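You operate a simulated robot arm through the tools that you are given. There is no shell and no other tool. Be economical: measure what you need, move in short steps, check, and stop when the job is done.

You are at the controls of a simulated two-armed robot. One attempt, no reset.

Task
Brush the mud off both black shoes, pass the brush to the other hand and pack it away.
Fine: it goes in the shoe-care box; shut the lid. What is to be rubbed or washed off counts as gone when no trace of it is left.

It is judged by the outcome, as a careful person would: the job done as asked, and still so three seconds after it is handed in. It fails if anything else is knocked over, pushed out of place, dropped, spilled or broken. Lids that push on must go on centred and level and be pressed home; caps that screw on are set level and turned clockwise until they are tight.

Robot
Two 7-joint arms with two-finger parallel grippers on one trunk, on a base that drives. Base frame: it is fixed to the floor where the robot stands at the start and does not move with it; the origin is under the middle of the robot, x ahead of it, y to its left, z up. Lengths are in m, angles in rad, forces in N, time in s.
The left shoulder is at the start at [0.07, 0.163, 1.02], the right one opposite. With the tool pointing down near the work surface each hand reaches from about 0.1 to 0.58 m from the robot's upright axis, wherever it stands, measured 20 degrees to its own side. Places, roughly: inside of the shoe-care box [0.6, 0.1, 0.5]; shoe-care box lid [0.5, 0.1, 0.5]. Payload 3.43 kg a hand.
The tool frame of a hand sits at the grasp point between the pads (the TCP): z along the fingers, y along the line on which they close. The tips reach 0.034 m beyond it. Largest opening 0.128 m; finger width 0.024, thickness 0.012; the body of the gripper, 0.048 by 0.13 m, starts 0.096 m behind the TCP.
Orientation is told as [roll, pitch, yaw] about the base's x, y, z axes, in that order, counted from this pose: with the fingers straight down and closing along the base's y, the tool's x points along the base's -x, its y along +y and its z along -z.

Tools
- The arms move only by the tool arm_command. It takes "left_rows", "right_rows" or both (then of equal length, played together; a hand with none holds still); each is a list of rows, each a list of 3 entries, a list of its own where there are three numbers: the shift along the tool's x, y, z in cm, then the turn, a rotation vector about the tool's x, y, z in degrees, then the opening, from 0 (shut) to 1 (fully open). In form: [[[dx, dy, dz], [rx, ry, rz], fingers], ...]. A call has 1 to 10 rows; each row is the pose to reach, as a shift and turn from the pose commanded when the call began, along the tool's axes at that moment. Rows are played at 5 a second. More than 0.05 m and 0.15 rad between two rows, or a gripper value outside its range, and nothing of the call is played. Where a pose cannot be reached the arm comes as near as it can. A force on the tool above 90 N (or 10 N above the force at the start of the call, whichever is more), or a blocked arm, ends the call early, and 0.2 s more pass. The fingers move at their own pace (about 0.153 m/s each) and stop on an object; they squeeze with about 36 N. The grip force told is the motor's: it shows also when the fingers shut on nothing. Time passes only in rows, and 0.2 s behind the last, so rows that repeat a pose let the fingers close. It gives the time, the measured TCP pose, the force on the tool (base axes), the opening and the grip force at its end, in the units of the frame above (readings bear some noise), with the torque about the TCP (base axes, N m) and any sound that the robot's microphone picked up, and new pictures: "views" is both (left out), scene, wrist or none (wrist: the cameras of the hands that moved).
- Cameras (640 x 400 px; columns grow to the right, rows downward): "scene" is now at [0.1112, 0.0495, 1.2291]; the picture's right is [0.63, -0.78, 0.00], its down [-0.57, -0.46, -0.69] and it looks along [0.53, 0.43, -0.73] (base axes); focal length 280 px, centre (320, 200). "left" rides on the left gripper at [0.076, 0.011, -0.16] in its tool frame; the picture's right is [-0.15, 0.99, 0.00], its down [-0.88, -0.13, -0.46] and it looks along [-0.45, -0.07, 0.89] (tool axes); focal length 234 px, centre (320, 200). "right" rides on the right gripper at [0.076, -0.011, -0.16] in its tool frame; the picture's right is [0.15, 0.99, 0.00], its down [-0.88, 0.13, -0.46] and it looks along [-0.45, 0.07, 0.89] (tool axes); focal length 234 px, centre (320, 200). There is no depth. A picture from a camera that has moved, and an enlarged one, comes with that camera's place and axes in the base frame and with its lens.
- slide_trunk(by): slides the trunk up (or, below 0, down) by that many m; the arms and the scene camera ride with it, the base frame stays. It gives what a move gives, with no picture.
- drive_base(legs): drives the robot by 1 to 6 legs, each [ahead, left, turn to the left] in m, m and rad, along the robot's own axes; the way and the turn of a leg run together, so that a leg with both is an arc; at most 1.5 m and 3.142 rad a leg. The arms and the cameras ride along, it lands a little off, and it stops where it bumps. It gives what a move gives, and a new picture of the scene camera.
- pan_tilt(pan, tilt): turns the head with the scene camera to pan (to the left, within 1.501 rad either way) and tilt (down, from -0.506 to 1.204), counted from straight ahead of the robot. It gives what a move gives, and a new picture of the scene camera.
- inspect(camera, box): a new picture of the part [left, top, right, bottom] of that camera's present view, enlarged. The clock stands still meanwhile.
- hand_in(): hands the job in; it is judged then, once.

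Work in short steps. Places have to be worked out from the pictures, the camera data and where the tool is seen: move nearer, look again, correct. Check each grasp and each placing, and mend what went wrong. You have 120 turns and 260 pictures in all, those below and enlarged ones among them. Open the grippers and draw the arms clear of the work before you hand the job in, unless the task says otherwise; then end with one line.

The tools are called after "Emit:" by a JSON object that holds its "fn" and its "kwargs". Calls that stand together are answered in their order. arm_command: Moves the arms, as the interface text tells. Its arguments: {"type":"object","properties":{"left_rows":{"type":"array","items":{"type":"array"}},"right_rows":{"type":"array","items":{"type":"array"}},"views":{"type":"string","enum":["both","scene","wrist","none"]}},"required":[]} The other tools are called the same way: slide_trunk (by) slides the trunk up or down; drive_base (legs) drives the base; pan_tilt (pan, tilt) turns the head that bears the scene camera; inspect (camera, box) takes an enlarged picture of a part of a camera's view; hand_in () hands the job in.

At the start:

```text
clock: 0.0
left_tcp_pos: [0.4175, 0.5285, 0.9002]
left_ee_rot: [0.0, 0.001, -0.001]
left_wrist_force: [-0.7, -1.4, 0.0]
left_moment: [-0.01, 0.02, -0.02]
left_grip_width: 0.1278
left_grasp_force: 0.1
right_tcp_pos: [0.6281, 0.0659, 0.8721]
right_ee_rot: [0.0, 0.0, -0.002]
right_wrist_force: [0.1, 0.0, -1.3]
right_moment: [0.01, -0.04, -0.02]
right_grip_width: 0.1279
right_grasp_force: 0.1
trunk travel left (down, up): [-0.5, 0.44]
robot x, y, heading: [0.0027, -0.001, 0.004]
head pan, tilt: [0.682, 0.815]
```

scene: 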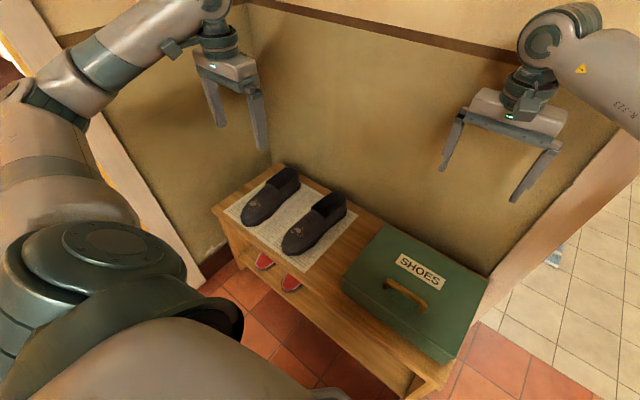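
right: 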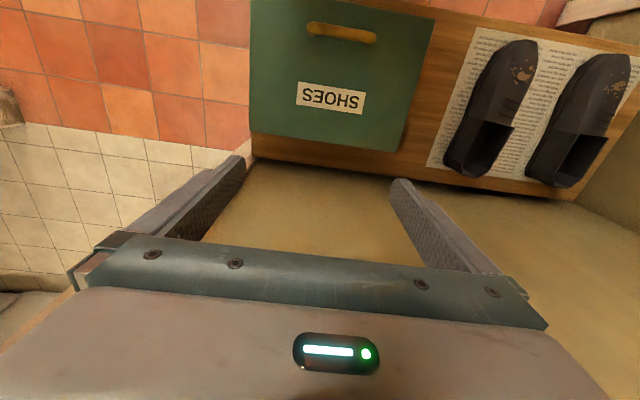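
left: 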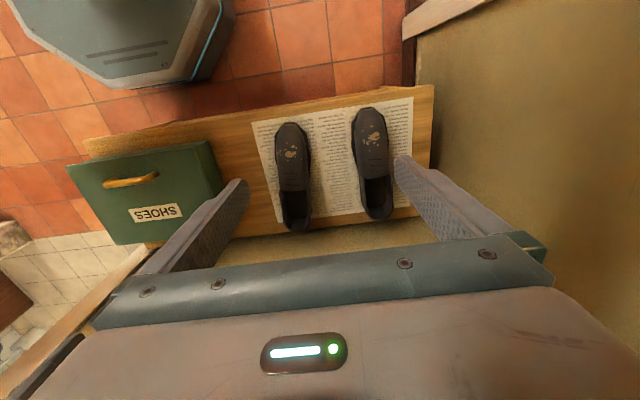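

The box is shut with a handle on its lid; no brush is visible yet. I enlarge the scene to look at the box and the shoes.

Emit:
{"fn": "inspect", "kwargs": {"camera": "scene", "box": [330, 210, 500, 370]}}

Emit:
{"fn": "inspect", "kwargs": {"camera": "scene", "box": [200, 150, 370, 310]}}

Emit:
{"fn": "inspect", "kwargs": {"camera": "right", "box": [230, 0, 640, 220]}}

```text
2.50 times, centred on (415, 290) of scene
camera zoom: at [0.1112, 0.0495, 1.2291], right [0.63, -0.78, 0.0], down [-0.57, -0.46, -0.69], along [0.53, 0.43, -0.73], focal length 699 px, centre (82, -25)
```

zoom: 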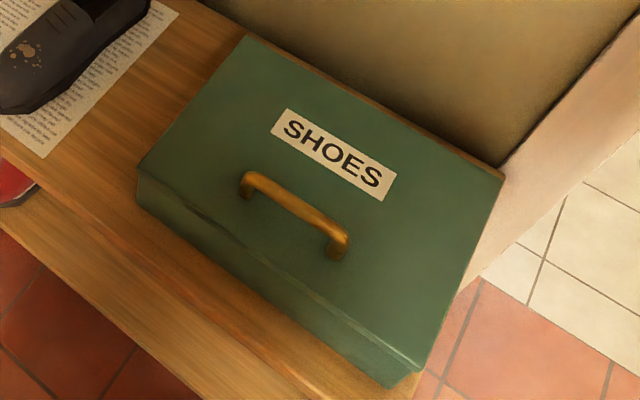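

```text
2.50 times, centred on (285, 230) of scene
camera zoom: at [0.1112, 0.0495, 1.2291], right [0.63, -0.78, 0.0], down [-0.57, -0.46, -0.69], along [0.53, 0.43, -0.73], focal length 699 px, centre (408, 125)
```

zoom: 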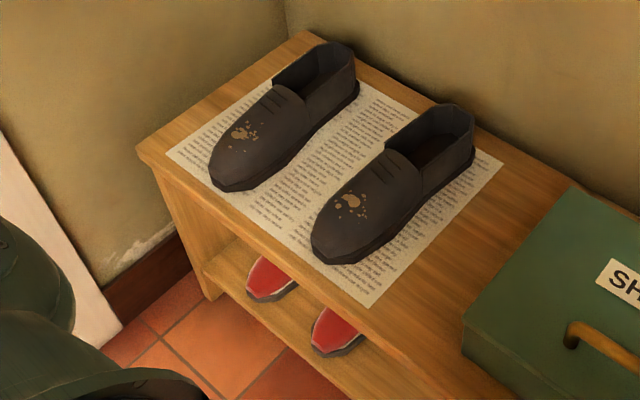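

```text
1.56 times, centred on (435, 110) of right
camera zoom: at [0.5521, 0.0544, 1.0319], right [-0.15, 0.99, 0.0], down [0.88, 0.13, 0.46], along [0.45, 0.07, -0.89], focal length 366 px, centre (140, 340)
```

zoom: 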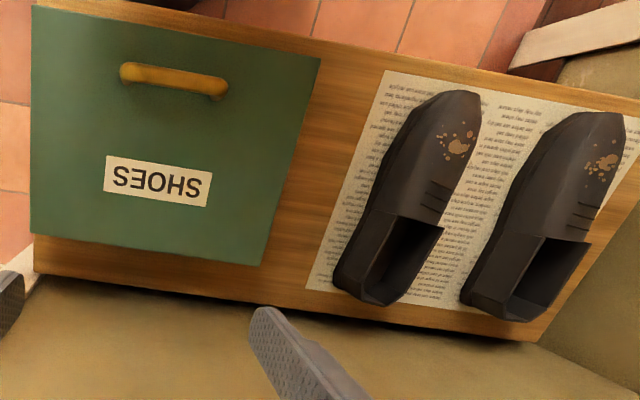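

I judge the handle to be at about (0.48, 0.075, 0.56), its bar along y, with the lid covering x 0.42–0.66 and y −0.08–0.23 and likely hinged at the wall side. I turn the right hand so its fingers close along x and bring it above the handle.

Emit:
{"fn": "arm_command", "kwargs": {"right_rows": [[[1.5, 0.1, 1], [0, 0, 8.5], 1], [[3, 0.2, 2], [0, 0, 17], 1], [[4.5, 0.3, 3], [0, 0, 25.5], 1], [[6, 0.4, 4], [0, 0, 34], 1], [[7.5, 0.5, 5], [0, 0, 42.5], 1], [[9, 0.6, 6], [0, 0, 51], 1], [[10.5, 0.7, 7], [0, 0, 59.5], 1], [[12, 0.8, 8], [0, 0, 68], 1], [[13.5, 0.9, 9], [0, 0, 76.5], 1], [[15, 0.9, 10], [0, 0, 85], 1]]}}

```text
clock: 2.2
left_tcp_pos: [0.4183, 0.5281, 0.8989]
left_ee_rot: [-0.001, -0.001, -0.001]
left_wrist_force: [0.5, 0.8, 0.1]
left_moment: [-0.04, -0.02, -0.03]
left_grip_width: 0.1279
left_grasp_force: 0.1
right_tcp_pos: [0.479, 0.0753, 0.7731]
right_ee_rot: [0.002, 0.0, -1.487]
right_wrist_force: [0.2, -0.4, -0.8]
right_moment: [0.01, 0.01, -0.01]
right_grip_width: 0.1278
right_grasp_force: 0.0
trunk travel left (down, up): [-0.5, 0.44]
robot x, y, heading: [0.0008, 0.0029, 0.003]
head pan, tilt: [0.682, 0.815]
camera scene: at [0.1111, 0.0494, 1.2291], right [0.63, -0.78, 0.0], down [-0.57, -0.46, -0.69], along [0.53, 0.43, -0.73], focal length 280 px, centre (320, 200)
camera right: at [0.4607, 0.1488, 0.9322], right [0.97, 0.23, 0.0], down [0.2, -0.87, 0.46], along [0.1, -0.44, -0.89], focal length 234 px, centre (320, 200)
```

scene: 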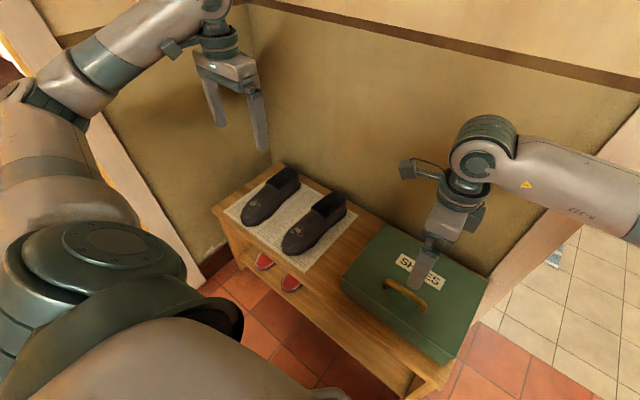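
right: 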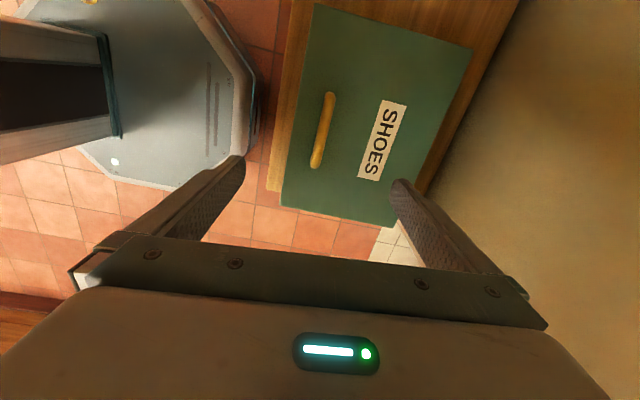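

The handle again lies at x≈0.48, y≈0.083. I finish the turn and come down to just above it.

Emit:
{"fn": "arm_command", "kwargs": {"right_rows": [[[0.3, 0, 4], [0, 0, 4.8], 0.7], [[0.5, 0, 8], [0, 0, 4.8], 0.6], [[0.7, 0, 12], [0, 0, 4.8], 0.6], [[0.7, 0, 14.5], [0, 0, 4.8], 0.6]]}}

Emit:
{"fn": "inspect", "kwargs": {"camera": "scene", "box": [330, 210, 500, 370]}}

```text
clock: 3.2
left_tcp_pos: [0.419, 0.529, 0.9008]
left_ee_rot: [0.0, -0.001, 0.0]
left_wrist_force: [-0.8, -0.5, 0.6]
left_moment: [0.02, -0.03, 0.01]
left_grip_width: 0.1282
left_grasp_force: 0.1
right_tcp_pos: [0.4771, 0.0818, 0.6267]
right_ee_rot: [-0.001, -0.001, -1.568]
right_wrist_force: [-0.1, -0.8, 0.1]
right_moment: [-0.02, -0.01, 0.0]
right_grip_width: 0.0768
right_grasp_force: 0.2
trunk travel left (down, up): [-0.5, 0.44]
robot x, y, heading: [0.0025, 0.0039, 0.0]
head pan, tilt: [0.682, 0.815]
camera scene: at [0.1112, 0.0494, 1.2292], right [0.63, -0.78, 0.0], down [-0.57, -0.46, -0.69], along [0.53, 0.43, -0.73], focal length 280 px, centre (320, 200)
camera right: at [0.4655, 0.1576, 0.7863], right [0.99, 0.15, 0.0], down [0.13, -0.88, 0.46], along [0.07, -0.45, -0.89], focal length 234 px, centre (320, 200)
```

scene: 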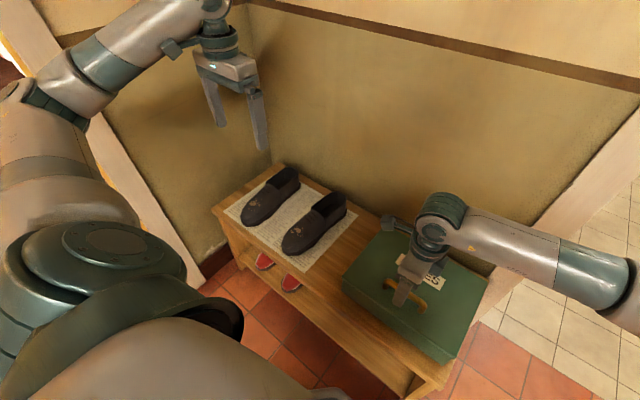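
right: 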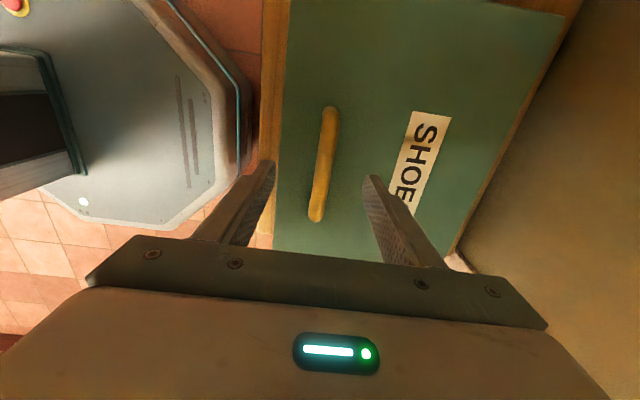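

```text
2.50 times, centred on (415, 290) of scene
camera zoom: at [0.1112, 0.0494, 1.2292], right [0.63, -0.78, 0.0], down [-0.57, -0.46, -0.69], along [0.53, 0.43, -0.73], focal length 699 px, centre (82, -25)
```

zoom: 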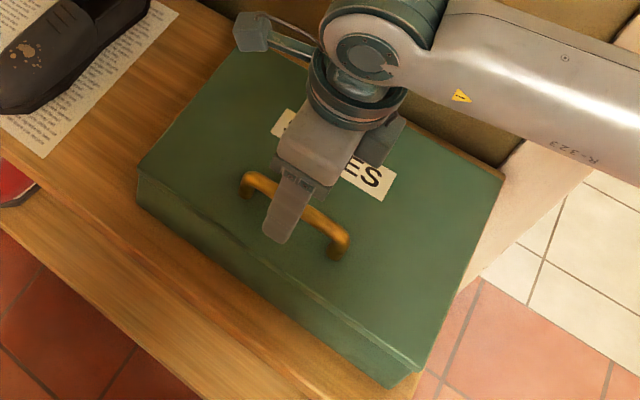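

The handle centre is at (0.482, 0.082), between the fingers. I come down to z≈0.575 and close.

Emit:
{"fn": "arm_command", "kwargs": {"right_rows": [[[0, 0.3, 2.5], [0, 0, 0], 0.6], [[0, 0.4, 5], [0, 0, 0], 0.5], [[0, 0.4, 5], [0, 0, 0], 0], [[0, 0.4, 5], [0, 0, 0], 0], [[0, 0.4, 5], [0, 0, 0], 0]]}}

Emit:
{"fn": "inspect", "kwargs": {"camera": "scene", "box": [330, 210, 500, 370]}}

```text
clock: 4.4
left_tcp_pos: [0.417, 0.5288, 0.8985]
left_ee_rot: [-0.001, 0.0, -0.001]
left_wrist_force: [-0.4, 0.5, 0.1]
left_moment: [0.01, 0.01, 0.01]
left_grip_width: 0.1281
left_grasp_force: 0.1
right_tcp_pos: [0.4809, 0.0817, 0.5774]
right_ee_rot: [-0.002, 0.001, -1.566]
right_wrist_force: [-5.3, -0.5, -1.8]
right_moment: [-0.01, 0.05, -0.24]
right_grip_width: 0.0154
right_grasp_force: 45.2
trunk travel left (down, up): [-0.5, 0.44]
robot x, y, heading: [-0.0003, -0.0015, -0.003]
head pan, tilt: [0.682, 0.815]
camera scene: at [0.1108, 0.0494, 1.2291], right [0.63, -0.78, 0.0], down [-0.56, -0.46, -0.69], along [0.53, 0.43, -0.73], focal length 280 px, centre (320, 200)
camera right: at [0.4687, 0.1573, 0.7367], right [0.99, 0.15, 0.0], down [0.13, -0.88, 0.46], along [0.07, -0.45, -0.89], focal length 234 px, centre (320, 200)
```

scene: 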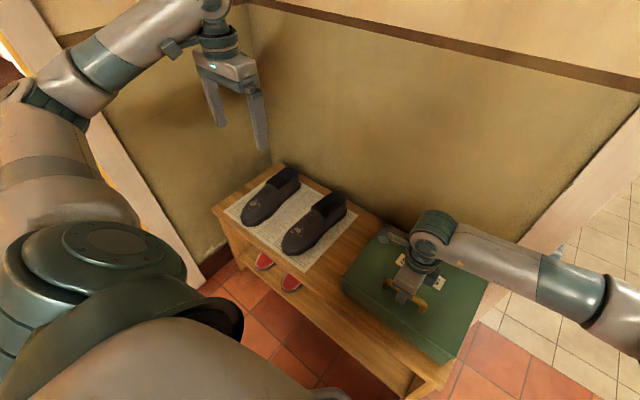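
right: 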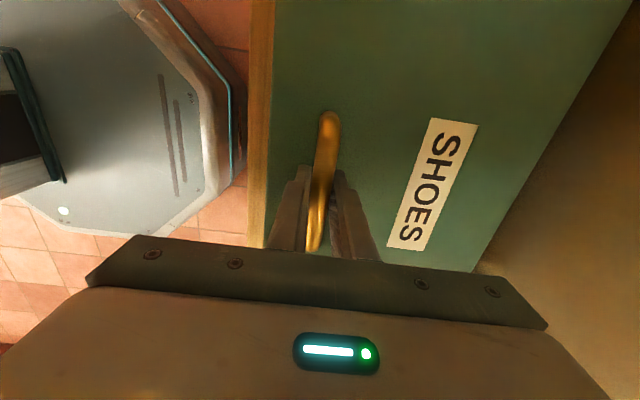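

```text
2.50 times, centred on (415, 290) of scene
camera zoom: at [0.1108, 0.0494, 1.2291], right [0.63, -0.78, 0.0], down [-0.56, -0.46, -0.69], along [0.53, 0.43, -0.73], focal length 699 px, centre (82, -25)
```

zoom: 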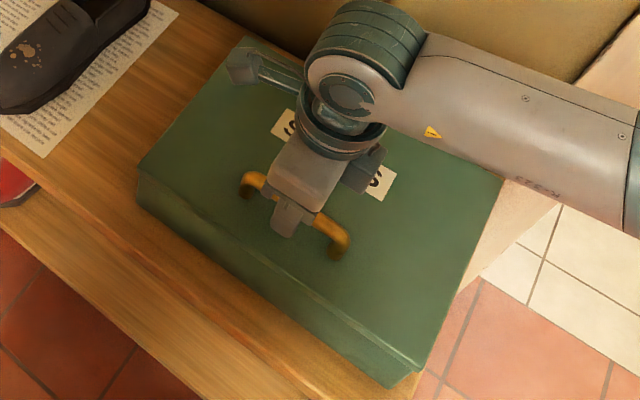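

The handle is gripped (15 mm). As the hinge seems to be at the wall side, I lift the lid a little along an arc about x≈0.66 and check.

Emit:
{"fn": "arm_command", "kwargs": {"right_rows": [[[0, 0.4, -1.2], [4, 0, 0], 0], [[0, 0.87, -2.44], [8, 0, 0], 0], [[0, 1.4, -3.6], [12, 0, 0], 0], [[0, 2.07, -4.74], [16, 0, 0], 0]]}}

Emit:
{"fn": "inspect", "kwargs": {"camera": "scene", "box": [330, 210, 500, 370]}}

```text
clock: 5.4
left_tcp_pos: [0.4172, 0.5278, 0.8996]
left_ee_rot: [0.0, -0.002, -0.001]
left_wrist_force: [0.1, 0.2, 0.6]
left_moment: [0.0, 0.0, -0.02]
left_grip_width: 0.1281
left_grasp_force: 0.0
right_tcp_pos: [0.5014, 0.0814, 0.626]
right_ee_rot: [-0.279, 0.0, -1.568]
right_wrist_force: [-13.9, -3.7, 5.0]
right_moment: [-0.07, 0.09, -0.39]
right_grip_width: 0.0156
right_grasp_force: 45.3
trunk travel left (down, up): [-0.5, 0.44]
robot x, y, heading: [-0.0025, -0.0024, -0.003]
head pan, tilt: [0.682, 0.815]
camera scene: at [0.1093, 0.0491, 1.2294], right [0.63, -0.78, 0.0], down [-0.56, -0.46, -0.69], along [0.53, 0.43, -0.73], focal length 280 px, centre (320, 200)
camera right: at [0.5337, 0.1575, 0.7824], right [0.95, 0.15, -0.27], down [0.25, -0.88, 0.4], along [-0.18, -0.45, -0.87], focal length 234 px, centre (320, 200)
```

scene: 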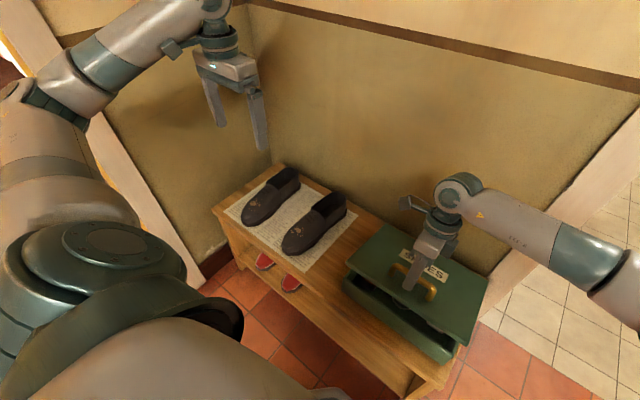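
right: 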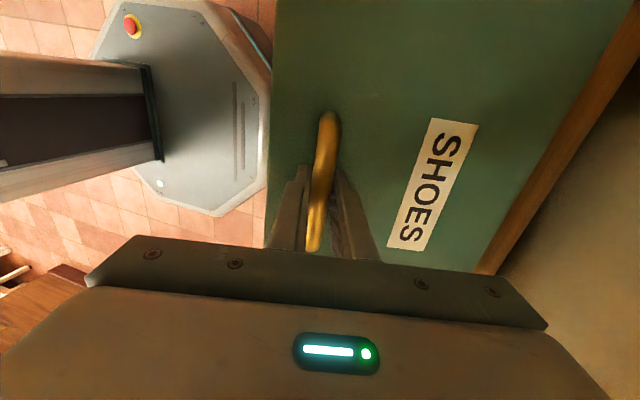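

```text
2.50 times, centred on (415, 290) of scene
camera zoom: at [0.1093, 0.0491, 1.2294], right [0.63, -0.78, 0.0], down [-0.56, -0.46, -0.69], along [0.53, 0.43, -0.73], focal length 699 px, centre (82, -25)
```

zoom: 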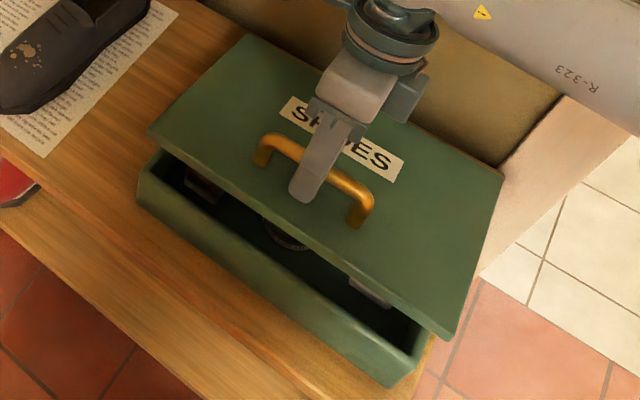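

The lid is hinged at the back and rises. I lift it further to about 40°, tilting the hand less so that it stays clear of the wall.

Emit:
{"fn": "arm_command", "kwargs": {"right_rows": [[[0, 0.3, -1.2], [4, 0, 0], 0], [[0, 0.72, -2.4], [8, 0, 0], 0], [[0, 1.25, -3.5], [10, 0, 0], 0], [[0, 1.88, -4.69], [12, 0, 0], 0], [[0, 2.6, -5.8], [12, 0, 0], 0], [[0, 3.35, -6.79], [12, 0, 0], 0]]}}

Emit:
{"fn": "inspect", "kwargs": {"camera": "scene", "box": [330, 210, 500, 370]}}

```text
clock: 6.8
left_tcp_pos: [0.416, 0.5284, 0.9009]
left_ee_rot: [0.001, -0.001, 0.0]
left_wrist_force: [-0.7, 0.7, -0.8]
left_moment: [0.05, 0.01, 0.01]
left_grip_width: 0.1282
left_grasp_force: 0.1
right_tcp_pos: [0.5521, 0.0822, 0.6835]
right_ee_rot: [-0.487, 0.0, -1.569]
right_wrist_force: [-13.3, -1.9, 15.2]
right_moment: [-0.57, 0.16, -0.09]
right_grip_width: 0.0155
right_grasp_force: 45.3
trunk travel left (down, up): [-0.5, 0.44]
robot x, y, heading: [-0.0003, 0.0001, 0.001]
head pan, tilt: [0.682, 0.815]
camera scene: at [0.1085, 0.049, 1.2295], right [0.63, -0.78, 0.0], down [-0.56, -0.46, -0.69], along [0.53, 0.43, -0.73], focal length 280 px, centre (320, 200)
camera right: at [0.6164, 0.1576, 0.8293], right [0.87, 0.15, -0.46], down [0.33, -0.88, 0.34], along [-0.36, -0.45, -0.82], focal length 234 px, centre (320, 200)
```

scene: 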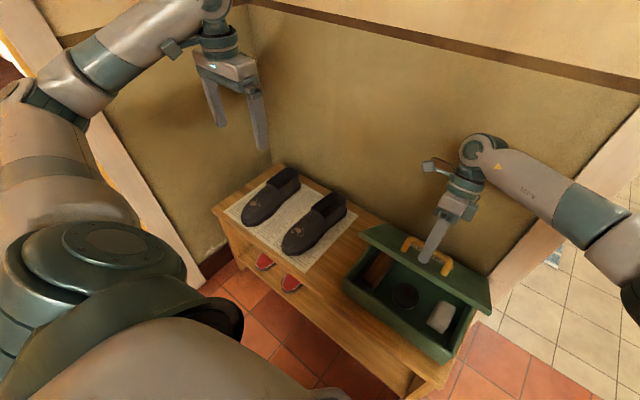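
right: 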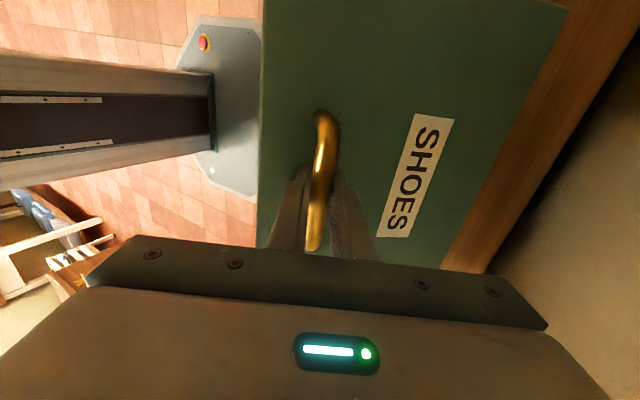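

```text
2.50 times, centred on (415, 290) of scene
camera zoom: at [0.1085, 0.049, 1.2295], right [0.63, -0.78, 0.0], down [-0.56, -0.46, -0.69], along [0.53, 0.43, -0.73], focal length 699 px, centre (82, -25)
```

zoom: 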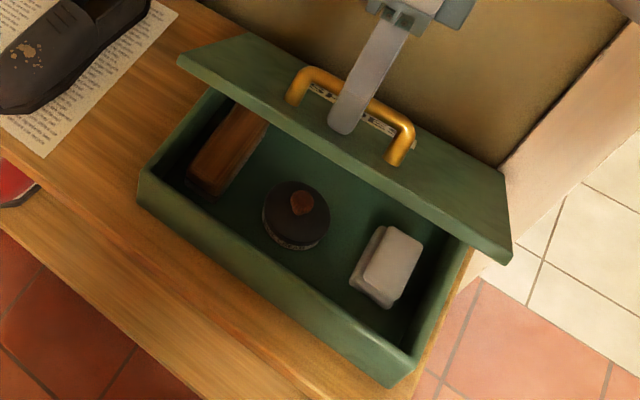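

The lid stands at about 45° and the brush (wooden back) lies in the left of the box, next to a tin and a sponge. I bring the left hand, closed and tilted forward, in front of the lid edge so it can push the lid further from below.

Emit:
{"fn": "arm_command", "kwargs": {"left_rows": [[[0.8, -4, 1], [0, -5, 0], 0.5], [[1.5, -8, 2], [0, -10, 0], 0.2], [[2.5, -12, 3.5], [0, -15, 0], 0], [[3, -16, 5], [0, -20, 0], 0], [[3.5, -20, 6.5], [0, -25, 0], 0], [[4, -24, 8], [0, -30, 0], 0], [[4, -28, 9.5], [0, -35, 0], 0], [[4, -32, 11], [0, -40, 0], 0], [[4, -35.5, 13], [0, -40, 0], 0]]}}

```text
clock: 8.8
left_tcp_pos: [0.49, 0.1163, 0.742]
left_ee_rot: [0.002, -0.701, 0.001]
left_wrist_force: [0.1, 0.6, -0.5]
left_moment: [0.02, -0.05, 0.01]
left_grip_width: 0.0001
left_grasp_force: 33.1
left hand out of reach, approached as far as the arm can: row 4, 5, 6, 7, 8, 9
right_tcp_pos: [0.5519, 0.0832, 0.6817]
right_ee_rot: [-0.488, 0.004, -1.566]
right_wrist_force: [-18.8, -4.0, 20.2]
right_moment: [0.24, 0.22, -0.46]
right_grip_width: 0.0156
right_grasp_force: 45.4
trunk travel left (down, up): [-0.5, 0.44]
robot x, y, heading: [-0.0006, -0.0016, 0.003]
head pan, tilt: [0.682, 0.815]
camera scene: at [0.1085, 0.0474, 1.2295], right [0.63, -0.78, 0.0], down [-0.56, -0.46, -0.69], along [0.53, 0.43, -0.73], focal length 280 px, centre (320, 200)
camera left: at [0.3292, 0.1273, 0.8134], right [0.11, 0.99, 0.1], down [0.38, -0.13, 0.92], along [0.92, -0.06, -0.39], focal length 234 px, centre (320, 200)
```

scene: 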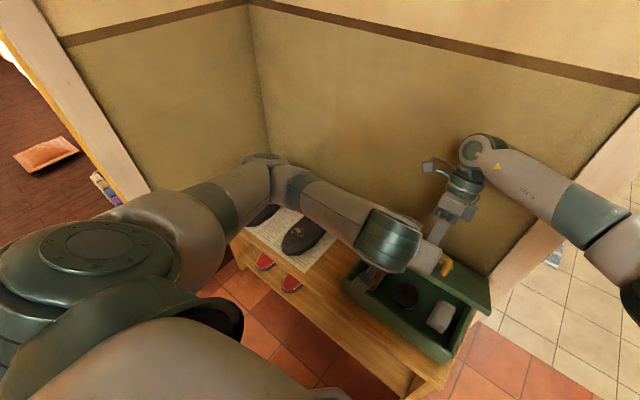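
left: 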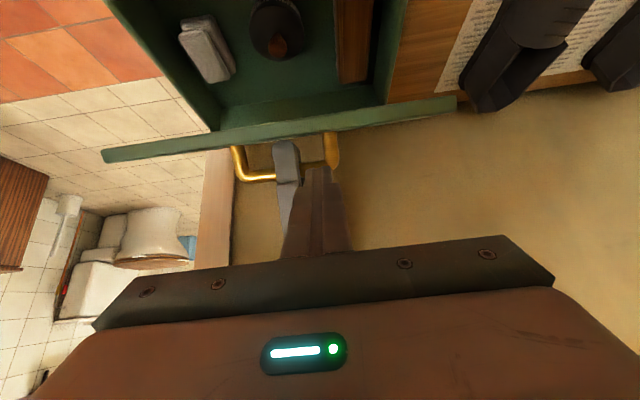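

The left hand came short of its goal and stands over the lid edge beside the right fingers, touching nothing. I draw it back toward the robot and to the left with less tilt.

Emit:
{"fn": "arm_command", "kwargs": {"left_rows": [[[1.5, 1.5, -2.5], [0, 5, 0], 0], [[3.5, 3, -4], [0, 10, 0], 0], [[5.5, 5, -4.7], [0, 15, 0], 0], [[6.1, 6, -5.1], [0, 20, 0], 0]]}}

```text
clock: 9.8
left_tcp_pos: [0.4439, 0.168, 0.7309]
left_ee_rot: [0.0, -0.348, 0.0]
left_wrist_force: [0.4, 0.3, -0.2]
left_moment: [-0.01, -0.04, 0.0]
left_grip_width: 0.0
left_grasp_force: 32.9
left hand out of reach, approached as far as the arm can: row 1, 2, 3, 4
right_tcp_pos: [0.5513, 0.0822, 0.6824]
right_ee_rot: [-0.486, 0.0, -1.567]
right_wrist_force: [-17.0, -1.5, 19.8]
right_moment: [0.02, -0.05, -0.34]
right_grip_width: 0.0155
right_grasp_force: 45.1
trunk travel left (down, up): [-0.5, 0.44]
robot x, y, heading: [-0.0002, 0.0004, 0.0]
head pan, tilt: [0.682, 0.815]
camera scene: at [0.1078, 0.0491, 1.2295], right [0.63, -0.78, 0.0], down [-0.56, -0.46, -0.69], along [0.53, 0.43, -0.73], focal length 280 px, centre (320, 200)
camera left: at [0.3192, 0.1794, 0.8547], right [0.14, 0.99, 0.05], down [0.67, -0.13, 0.73], along [0.73, -0.07, -0.68], focal length 234 px, centre (320, 200)
```

scene: 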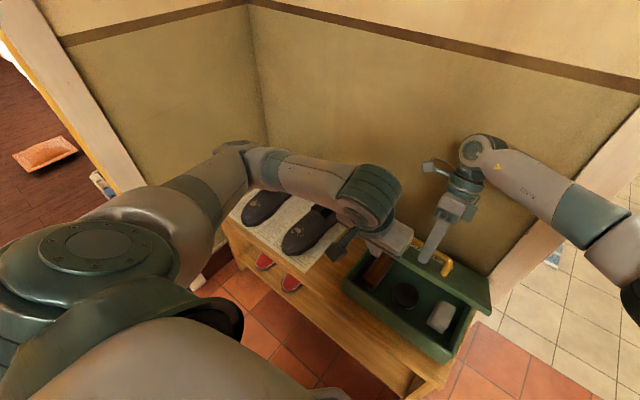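
left: 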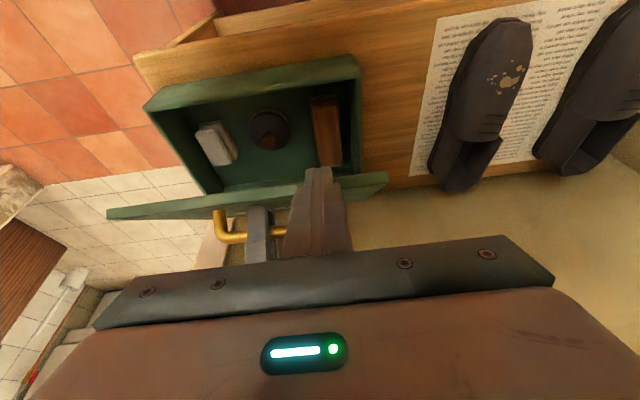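

The left hand now stands in front of the lid edge, slightly high. I lower it 4 cm so the fingers will meet the edge.

Emit:
{"fn": "arm_command", "kwargs": {"left_rows": [[[1.1, 0.3, 1.7], [0, 0, 0], 0], [[2.3, 0.5, 3.4], [0, 0, 0], 0]]}}

Emit:
{"fn": "inspect", "kwargs": {"camera": "scene", "box": [330, 210, 500, 370]}}

```text
clock: 10.4
left_tcp_pos: [0.4357, 0.1733, 0.6906]
left_ee_rot: [0.0, -0.352, 0.0]
left_wrist_force: [-0.9, 0.5, -0.3]
left_moment: [0.0, 0.02, 0.0]
left_grip_width: 0.0
left_grasp_force: 33.7
right_tcp_pos: [0.5522, 0.0822, 0.6834]
right_ee_rot: [-0.488, 0.001, -1.568]
right_wrist_force: [-16.6, -1.2, 20.0]
right_moment: [-0.02, 0.0, -0.29]
right_grip_width: 0.0153
right_grasp_force: 44.9
trunk travel left (down, up): [-0.5, 0.44]
robot x, y, heading: [-0.0012, -0.0002, 0.001]
head pan, tilt: [0.682, 0.815]
camera scene: at [0.1079, 0.0491, 1.2295], right [0.63, -0.78, 0.0], down [-0.56, -0.46, -0.69], along [0.53, 0.43, -0.73], focal length 280 px, centre (320, 200)
camera left: at [0.3101, 0.1846, 0.8146], right [0.14, 0.99, 0.05], down [0.67, -0.13, 0.73], along [0.73, -0.07, -0.68], focal length 234 px, centre (320, 200)
```

scene: 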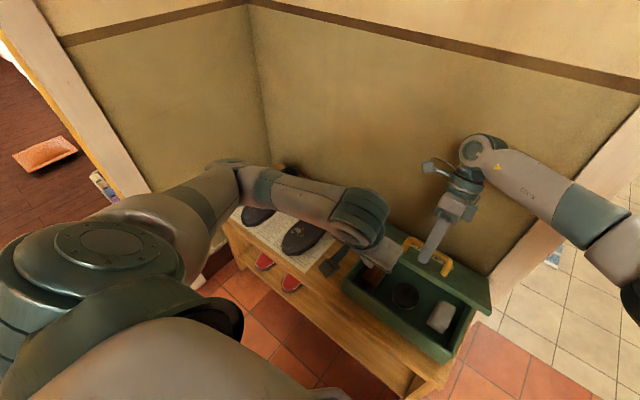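
left: 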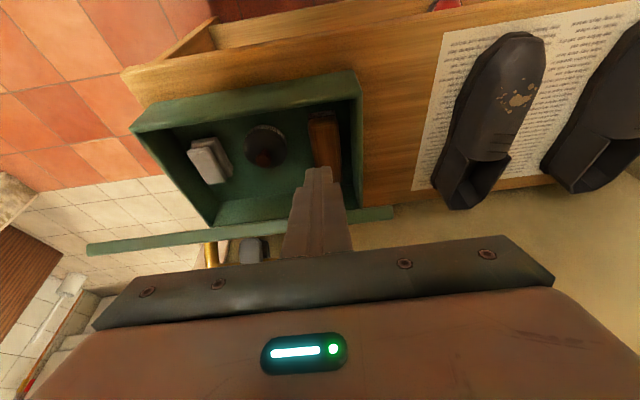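

```text
2.50 times, centred on (415, 290) of scene
camera zoom: at [0.1079, 0.0491, 1.2295], right [0.63, -0.78, 0.0], down [-0.56, -0.46, -0.69], along [0.53, 0.43, -0.73], focal length 699 px, centre (82, -25)
```

zoom: 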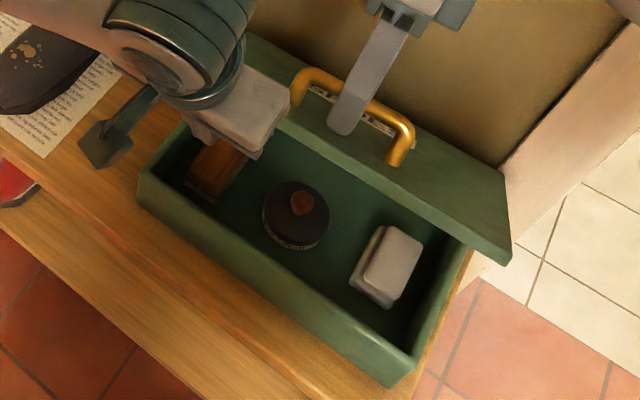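

The left fingers are below the edge and in front of the underside. I push forward until they bear on the lid.

Emit:
{"fn": "arm_command", "kwargs": {"left_rows": [[[-2, 0, 0.8], [0, 0, 0], 0], [[-4.2, 0, 1.5], [0, 0, 0], 0], [[-5.6, 0, 2], [0, 0, 0], 0]]}}

```text
clock: 11.1
left_tcp_pos: [0.4747, 0.172, 0.6845]
left_ee_rot: [0.004, -0.317, -0.019]
left_wrist_force: [-5.4, -0.2, -4.4]
left_moment: [0.04, 0.1, 0.0]
left_grip_width: 0.0
left_grasp_force: 32.7
right_tcp_pos: [0.5584, 0.0819, 0.6874]
right_ee_rot: [-0.472, 0.005, -1.572]
right_wrist_force: [-12.8, -3.1, 25.5]
right_moment: [-0.86, 0.68, 0.49]
right_grip_width: 0.0157
right_grasp_force: 45.1
trunk travel left (down, up): [-0.5, 0.44]
robot x, y, heading: [0.003, -0.0015, 0.003]
head pan, tilt: [0.682, 0.815]
stopped in row 3 (left hand): the force on the tool passed its limit at 123 N (the readings are from after the stop); the commanded pose is now the measured one
camera scene: at [0.1072, 0.0489, 1.2294], right [0.63, -0.77, 0.0], down [-0.56, -0.46, -0.69], along [0.53, 0.43, -0.73], focal length 280 px, centre (320, 200)
camera left: at [0.3525, 0.1848, 0.8129], right [0.16, 0.99, 0.05], down [0.69, -0.15, 0.71], along [0.71, -0.08, -0.7], focal length 234 px, centre (320, 200)
```

scene: 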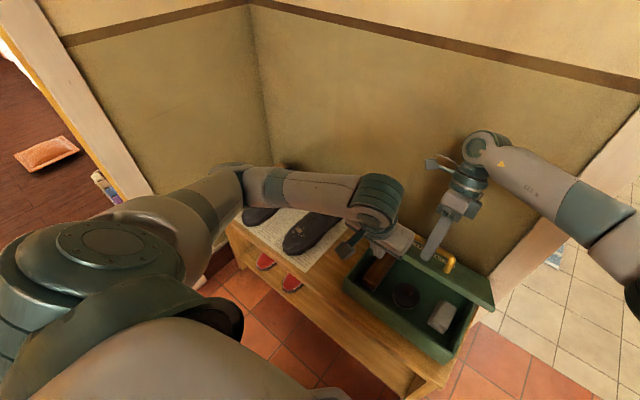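
left: 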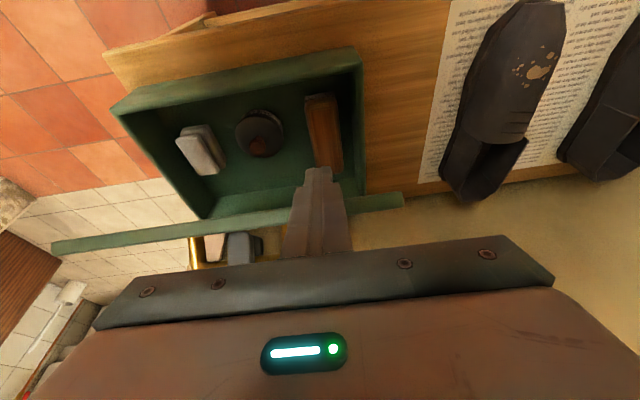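

The left hand bears on the lid. I open the right fingers and draw them back off the handle while the left hand holds.

Emit:
{"fn": "arm_command", "kwargs": {"right_rows": [[[0, 0, 0], [0, 0, 0], 0.3], [[0, 0, 0], [0, 0, 0], 0.3], [[0, 0, -4], [0, 0, 0], 0.3], [[0, 0, -8], [0, 0, 0], 0.3]], "left_rows": [[[0, 0, 0], [0, 0, 0], 0], [[0, 0, 0], [0, 0, 0], 0], [[0, 0, 0], [0, 0, 0], 0], [[0, 0, 0], [0, 0, 0], 0]]}}

```text
clock: 12.1
left_tcp_pos: [0.4758, 0.1715, 0.6855]
left_ee_rot: [0.003, -0.321, -0.016]
left_wrist_force: [-1.2, 0.2, 0.2]
left_moment: [0.03, 0.0, -0.01]
left_grip_width: 0.0002
left_grasp_force: 32.6
right_tcp_pos: [0.5966, 0.0818, 0.7549]
right_ee_rot: [-0.47, -0.002, -1.575]
right_wrist_force: [-0.4, -0.4, 0.0]
right_moment: [0.01, 0.0, -0.03]
right_grip_width: 0.0383
right_grasp_force: 0.2
trunk travel left (down, up): [-0.5, 0.44]
robot x, y, heading: [0.0006, 0.0014, 0.004]
head pan, tilt: [0.682, 0.815]
camera scene: at [0.11, 0.0502, 1.229], right [0.63, -0.77, 0.0], down [-0.56, -0.46, -0.69], along [0.53, 0.43, -0.73], focal length 280 px, centre (320, 200)
camera right: at [0.6595, 0.1567, 0.902], right [0.88, 0.14, -0.45], down [0.32, -0.88, 0.35], along [-0.35, -0.45, -0.82], focal length 234 px, centre (320, 200)
camera left: at [0.3553, 0.1858, 0.8123], right [0.15, 0.99, 0.05], down [0.69, -0.14, 0.71], along [0.71, -0.08, -0.7], focal length 234 px, centre (320, 200)
```

scene: 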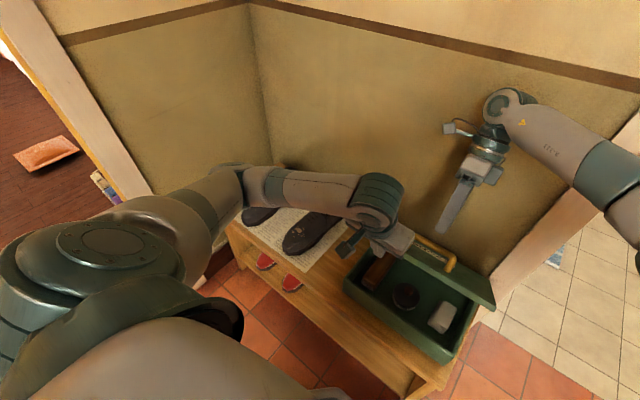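
right: 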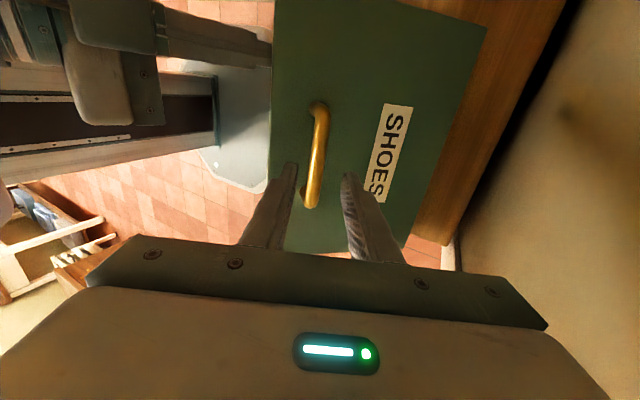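
left: 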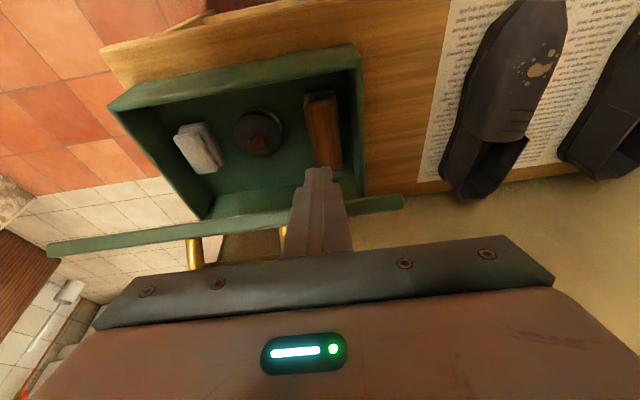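

The left hand carries the lid (almost no load). I move the right hand up and away to the right so it does not block the lid.

Emit:
{"fn": "arm_command", "kwargs": {"right_rows": [[[0, 0, -4.5], [0, 0, 0], 0.3], [[-3, -2, -7], [0, 0, 0], 0.5], [[-7, -4, -8], [0, 0, 0], 0.5], [[-11, -6, -9], [0, 0, 0], 0.5], [[-15, -8, -10], [0, 0, 0], 0.5], [[-19, -10, -11], [0, 0, 0], 0.5]], "views": "scene"}}

```text
clock: 13.5
left_tcp_pos: [0.4766, 0.1735, 0.6854]
left_ee_rot: [0.002, -0.319, -0.018]
left_wrist_force: [-1.6, -1.0, -0.9]
left_moment: [0.01, -0.1, 0.02]
left_grip_width: 0.0
left_grasp_force: 33.1
right_tcp_pos: [0.5576, -0.11, 0.8988]
right_ee_rot: [-0.468, 0.003, -1.579]
right_wrist_force: [-0.6, 0.0, -0.2]
right_moment: [0.05, -0.01, -0.03]
right_grip_width: 0.0641
right_grasp_force: 0.1
trunk travel left (down, up): [-0.5, 0.44]
robot x, y, heading: [0.0015, 0.0042, -0.0]
head pan, tilt: [0.682, 0.815]
camera scene: at [0.1094, 0.0488, 1.2293], right [0.63, -0.77, 0.0], down [-0.56, -0.46, -0.69], along [0.53, 0.43, -0.73], focal length 280 px, centre (320, 200)
```

scene: 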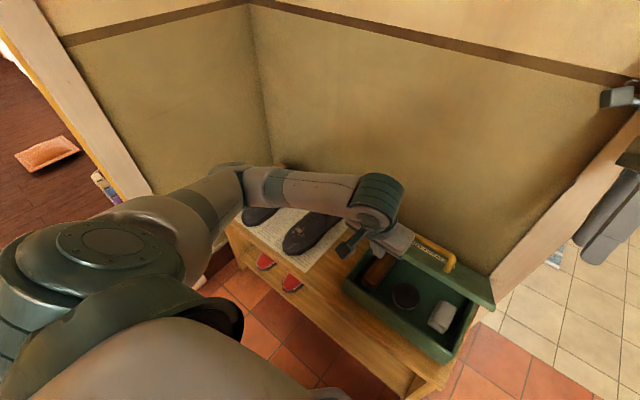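

Now I push the lid back and up with the left fingers in small steps.

Emit:
{"fn": "arm_command", "kwargs": {"left_rows": [[[-2.2, 0, -0.3], [0, 0, 0], 0], [[-4.4, 0, -0.7], [0, 0, 0], 0], [[-6.6, 0, -1], [0, 0, 0], 0], [[-8.8, 0, -1.3], [0, 0, 0], 0]]}}

```text
clock: 14.5
left_tcp_pos: [0.5558, 0.1724, 0.7246]
left_ee_rot: [0.004, -0.32, -0.019]
left_wrist_force: [-0.9, 0.5, 1.7]
left_moment: [0.07, -0.04, 0.03]
left_grip_width: 0.0
left_grasp_force: 33.1
right_tcp_pos: [0.5571, -0.11, 0.8977]
right_ee_rot: [-0.468, 0.002, -1.577]
right_wrist_force: [0.1, 0.5, 0.6]
right_moment: [-0.01, -0.02, -0.02]
right_grip_width: 0.0642
right_grasp_force: 0.0
trunk travel left (down, up): [-0.5, 0.44]
robot x, y, heading: [-0.0015, -0.0015, 0.005]
head pan, tilt: [0.682, 0.815]
camera scene: at [0.11, 0.0498, 1.2292], right [0.63, -0.77, 0.0], down [-0.56, -0.46, -0.69], along [0.53, 0.43, -0.73], focal length 280 px, centre (320, 200)
camera left: at [0.434, 0.1846, 0.8526], right [0.16, 0.99, 0.05], down [0.69, -0.14, 0.71], along [0.71, -0.08, -0.7], focal length 234 px, centre (320, 200)
```

scene: 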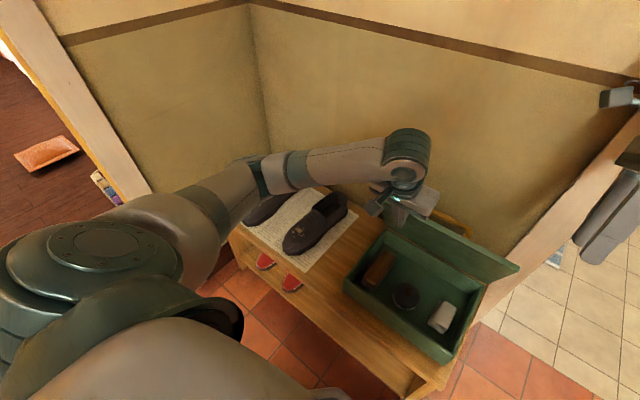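
left: 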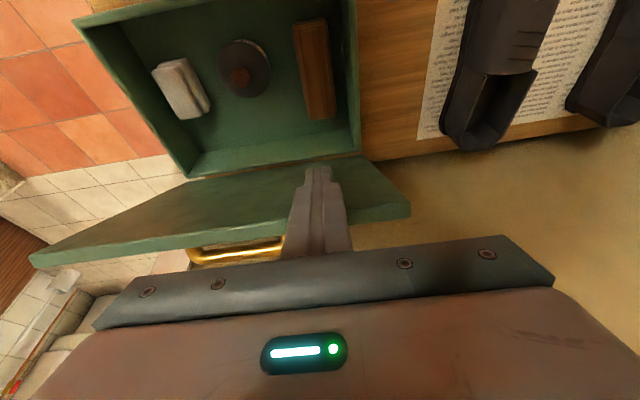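

The lid is opening well. I keep pushing toward and past vertical.

Emit:
{"fn": "arm_command", "kwargs": {"left_rows": [[[-2.1, 0, 0], [0, 0, 0], 0], [[-4.2, 0, 0], [0, 0, 0], 0], [[-6.3, 0, 0.2], [0, 0, 0], 0], [[-8, 0, 0.4], [0, 0, 0], 0]]}}

```text
clock: 15.5
left_tcp_pos: [0.633, 0.1686, 0.7449]
left_ee_rot: [0.003, -0.317, -0.018]
left_wrist_force: [-0.2, -0.1, 0.1]
left_moment: [-0.01, 0.04, 0.02]
left_grip_width: 0.0
left_grasp_force: 33.0
right_tcp_pos: [0.557, -0.1086, 0.8977]
right_ee_rot: [-0.469, 0.002, -1.58]
right_wrist_force: [0.1, -0.2, -0.7]
right_moment: [-0.02, 0.01, 0.01]
right_grip_width: 0.0638
right_grasp_force: 0.1
trunk travel left (down, up): [-0.5, 0.44]
robot x, y, heading: [-0.0015, 0.0031, 0.002]
head pan, tilt: [0.682, 0.815]
camera scene: at [0.1107, 0.0497, 1.2291], right [0.63, -0.77, 0.0], down [-0.56, -0.46, -0.69], along [0.53, 0.43, -0.73], focal length 280 px, centre (320, 200)
camera left: at [0.5122, 0.1824, 0.8733], right [0.16, 0.99, 0.05], down [0.69, -0.14, 0.71], along [0.71, -0.08, -0.7], focal length 234 px, centre (320, 200)
```

scene: 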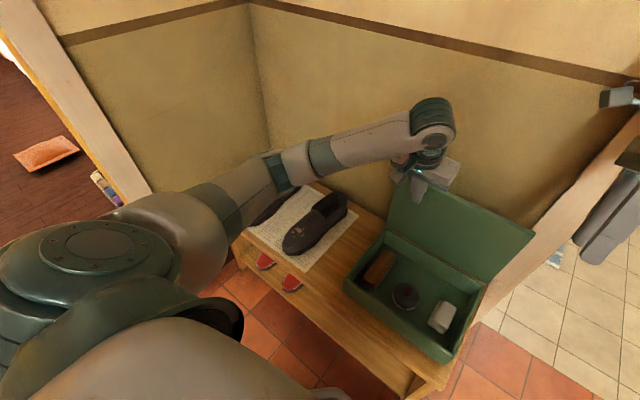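
left: 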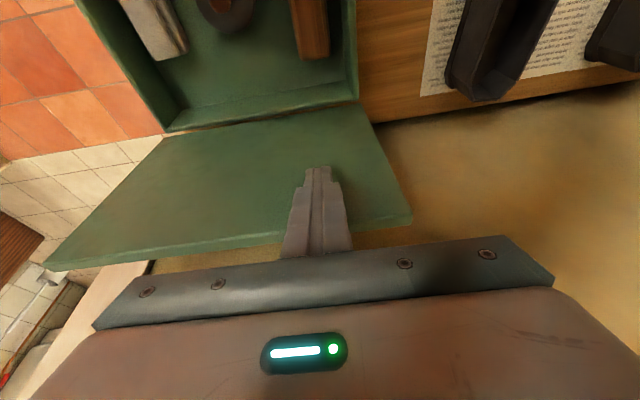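

The lid is near vertical. I continue in smaller steps until it leans back.

Emit:
{"fn": "arm_command", "kwargs": {"left_rows": [[[-1, 0, 0.3], [0, 0, 0], 0], [[-2, 0, 0.6], [0, 0, 0], 0], [[-3, 0, 0.9], [0, 0, 0], 0], [[-4, 0, 1.2], [0, 0, 0], 0], [[-5, 0, 1.5], [0, 0, 0], 0]]}}

```text
clock: 16.7
left_tcp_pos: [0.6785, 0.1692, 0.7467]
left_ee_rot: [0.006, -0.313, -0.021]
left_wrist_force: [-44.4, -0.4, 1.8]
left_moment: [-0.56, 1.21, 0.13]
left_grip_width: 0.0001
left_grasp_force: 32.7
right_tcp_pos: [0.5534, -0.1074, 0.9005]
right_ee_rot: [-0.465, 0.0, -1.576]
right_wrist_force: [0.4, 0.5, -0.1]
right_moment: [0.0, 0.02, 0.03]
right_grip_width: 0.064
right_grasp_force: 0.1
trunk travel left (down, up): [-0.5, 0.44]
robot x, y, heading: [-0.001, -0.0011, 0.0]
head pan, tilt: [0.682, 0.815]
camera scene: at [0.1051, 0.0501, 1.2295], right [0.63, -0.77, 0.0], down [-0.56, -0.46, -0.69], along [0.53, 0.43, -0.73], focal length 280 px, centre (320, 200)
camera left: at [0.558, 0.1817, 0.8751], right [0.16, 0.99, 0.05], down [0.7, -0.15, 0.7], along [0.7, -0.08, -0.71], focal length 234 px, centre (320, 200)
```

scene: 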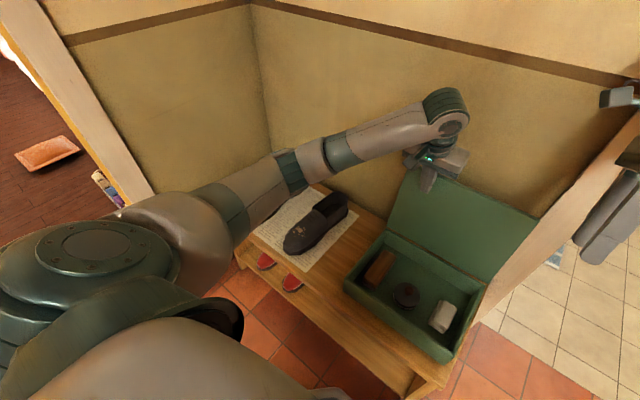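
left: 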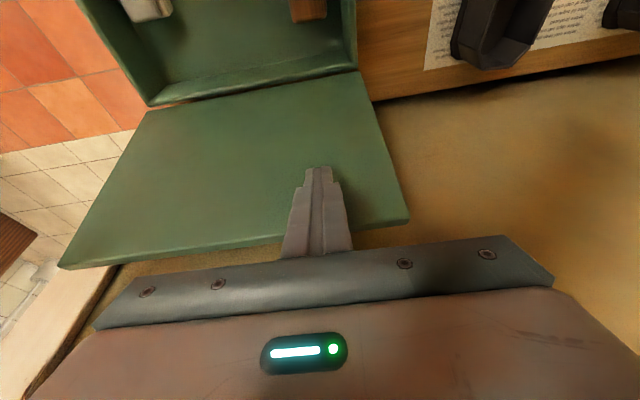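

The lid is at its stop past vertical. I draw the left hand back slowly and check that the lid stays.

Emit:
{"fn": "arm_command", "kwargs": {"left_rows": [[[2, 0, -0.6], [0, 0, 0], 0], [[4, 0, -1.2], [0, 0, 0], 0], [[8, 0, -3], [0, 4, 0], 0.2], [[12, 0, -4.5], [0, 8, 0], 0.4], [[15, 0, -6], [0, 12, 0], 0.5]]}}

Emit:
{"fn": "inspect", "kwargs": {"camera": "scene", "box": [330, 170, 540, 370]}}

```text
clock: 17.9
left_tcp_pos: [0.5232, 0.1721, 0.7552]
left_ee_rot: [0.004, -0.108, -0.015]
left_wrist_force: [0.0, 0.2, -0.1]
left_moment: [-0.03, -0.02, -0.01]
left_grip_width: 0.0638
left_grasp_force: 0.0
right_tcp_pos: [0.5576, -0.1087, 0.8979]
right_ee_rot: [-0.471, 0.003, -1.578]
right_wrist_force: [-0.4, -0.8, -0.2]
right_moment: [-0.01, 0.01, -0.03]
right_grip_width: 0.0638
right_grasp_force: 0.0
trunk travel left (down, up): [-0.5, 0.44]
robot x, y, heading: [-0.0003, -0.0006, 0.005]
head pan, tilt: [0.682, 0.815]
camera scene: at [0.1101, 0.0499, 1.2291], right [0.63, -0.77, 0.0], down [-0.56, -0.46, -0.69], along [0.53, 0.43, -0.73], focal length 280 px, centre (320, 200)
camera left: at [0.4309, 0.1843, 0.9071], right [0.16, 0.99, 0.02], down [0.82, -0.15, 0.55], along [0.54, -0.07, -0.84], focal length 234 px, centre (320, 200)
```

scene: 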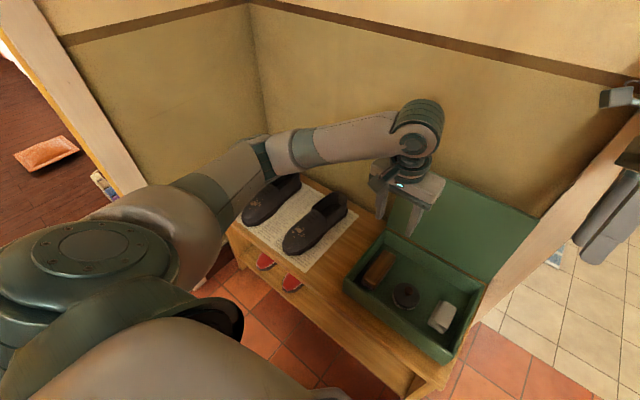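
left: 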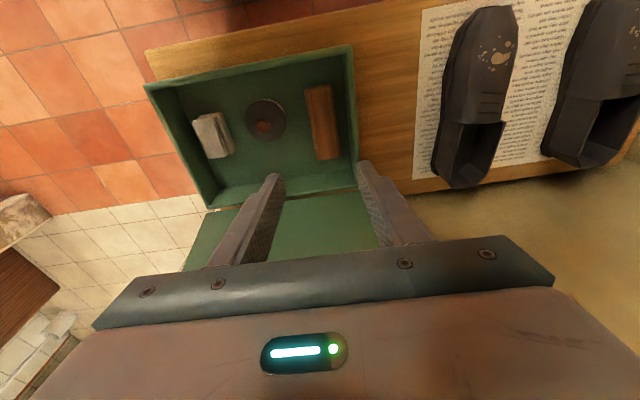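

```text
2.00 times, centred on (435, 270) of scene
camera zoom: at [0.1101, 0.0499, 1.2291], right [0.63, -0.77, 0.0], down [-0.56, -0.46, -0.69], along [0.53, 0.43, -0.73], focal length 559 px, centre (90, 60)
```

zoom: 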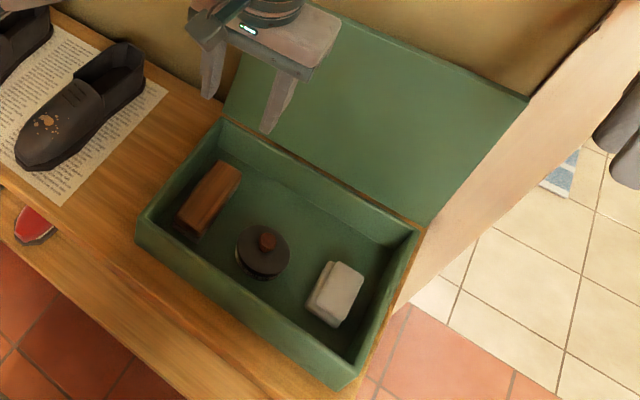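

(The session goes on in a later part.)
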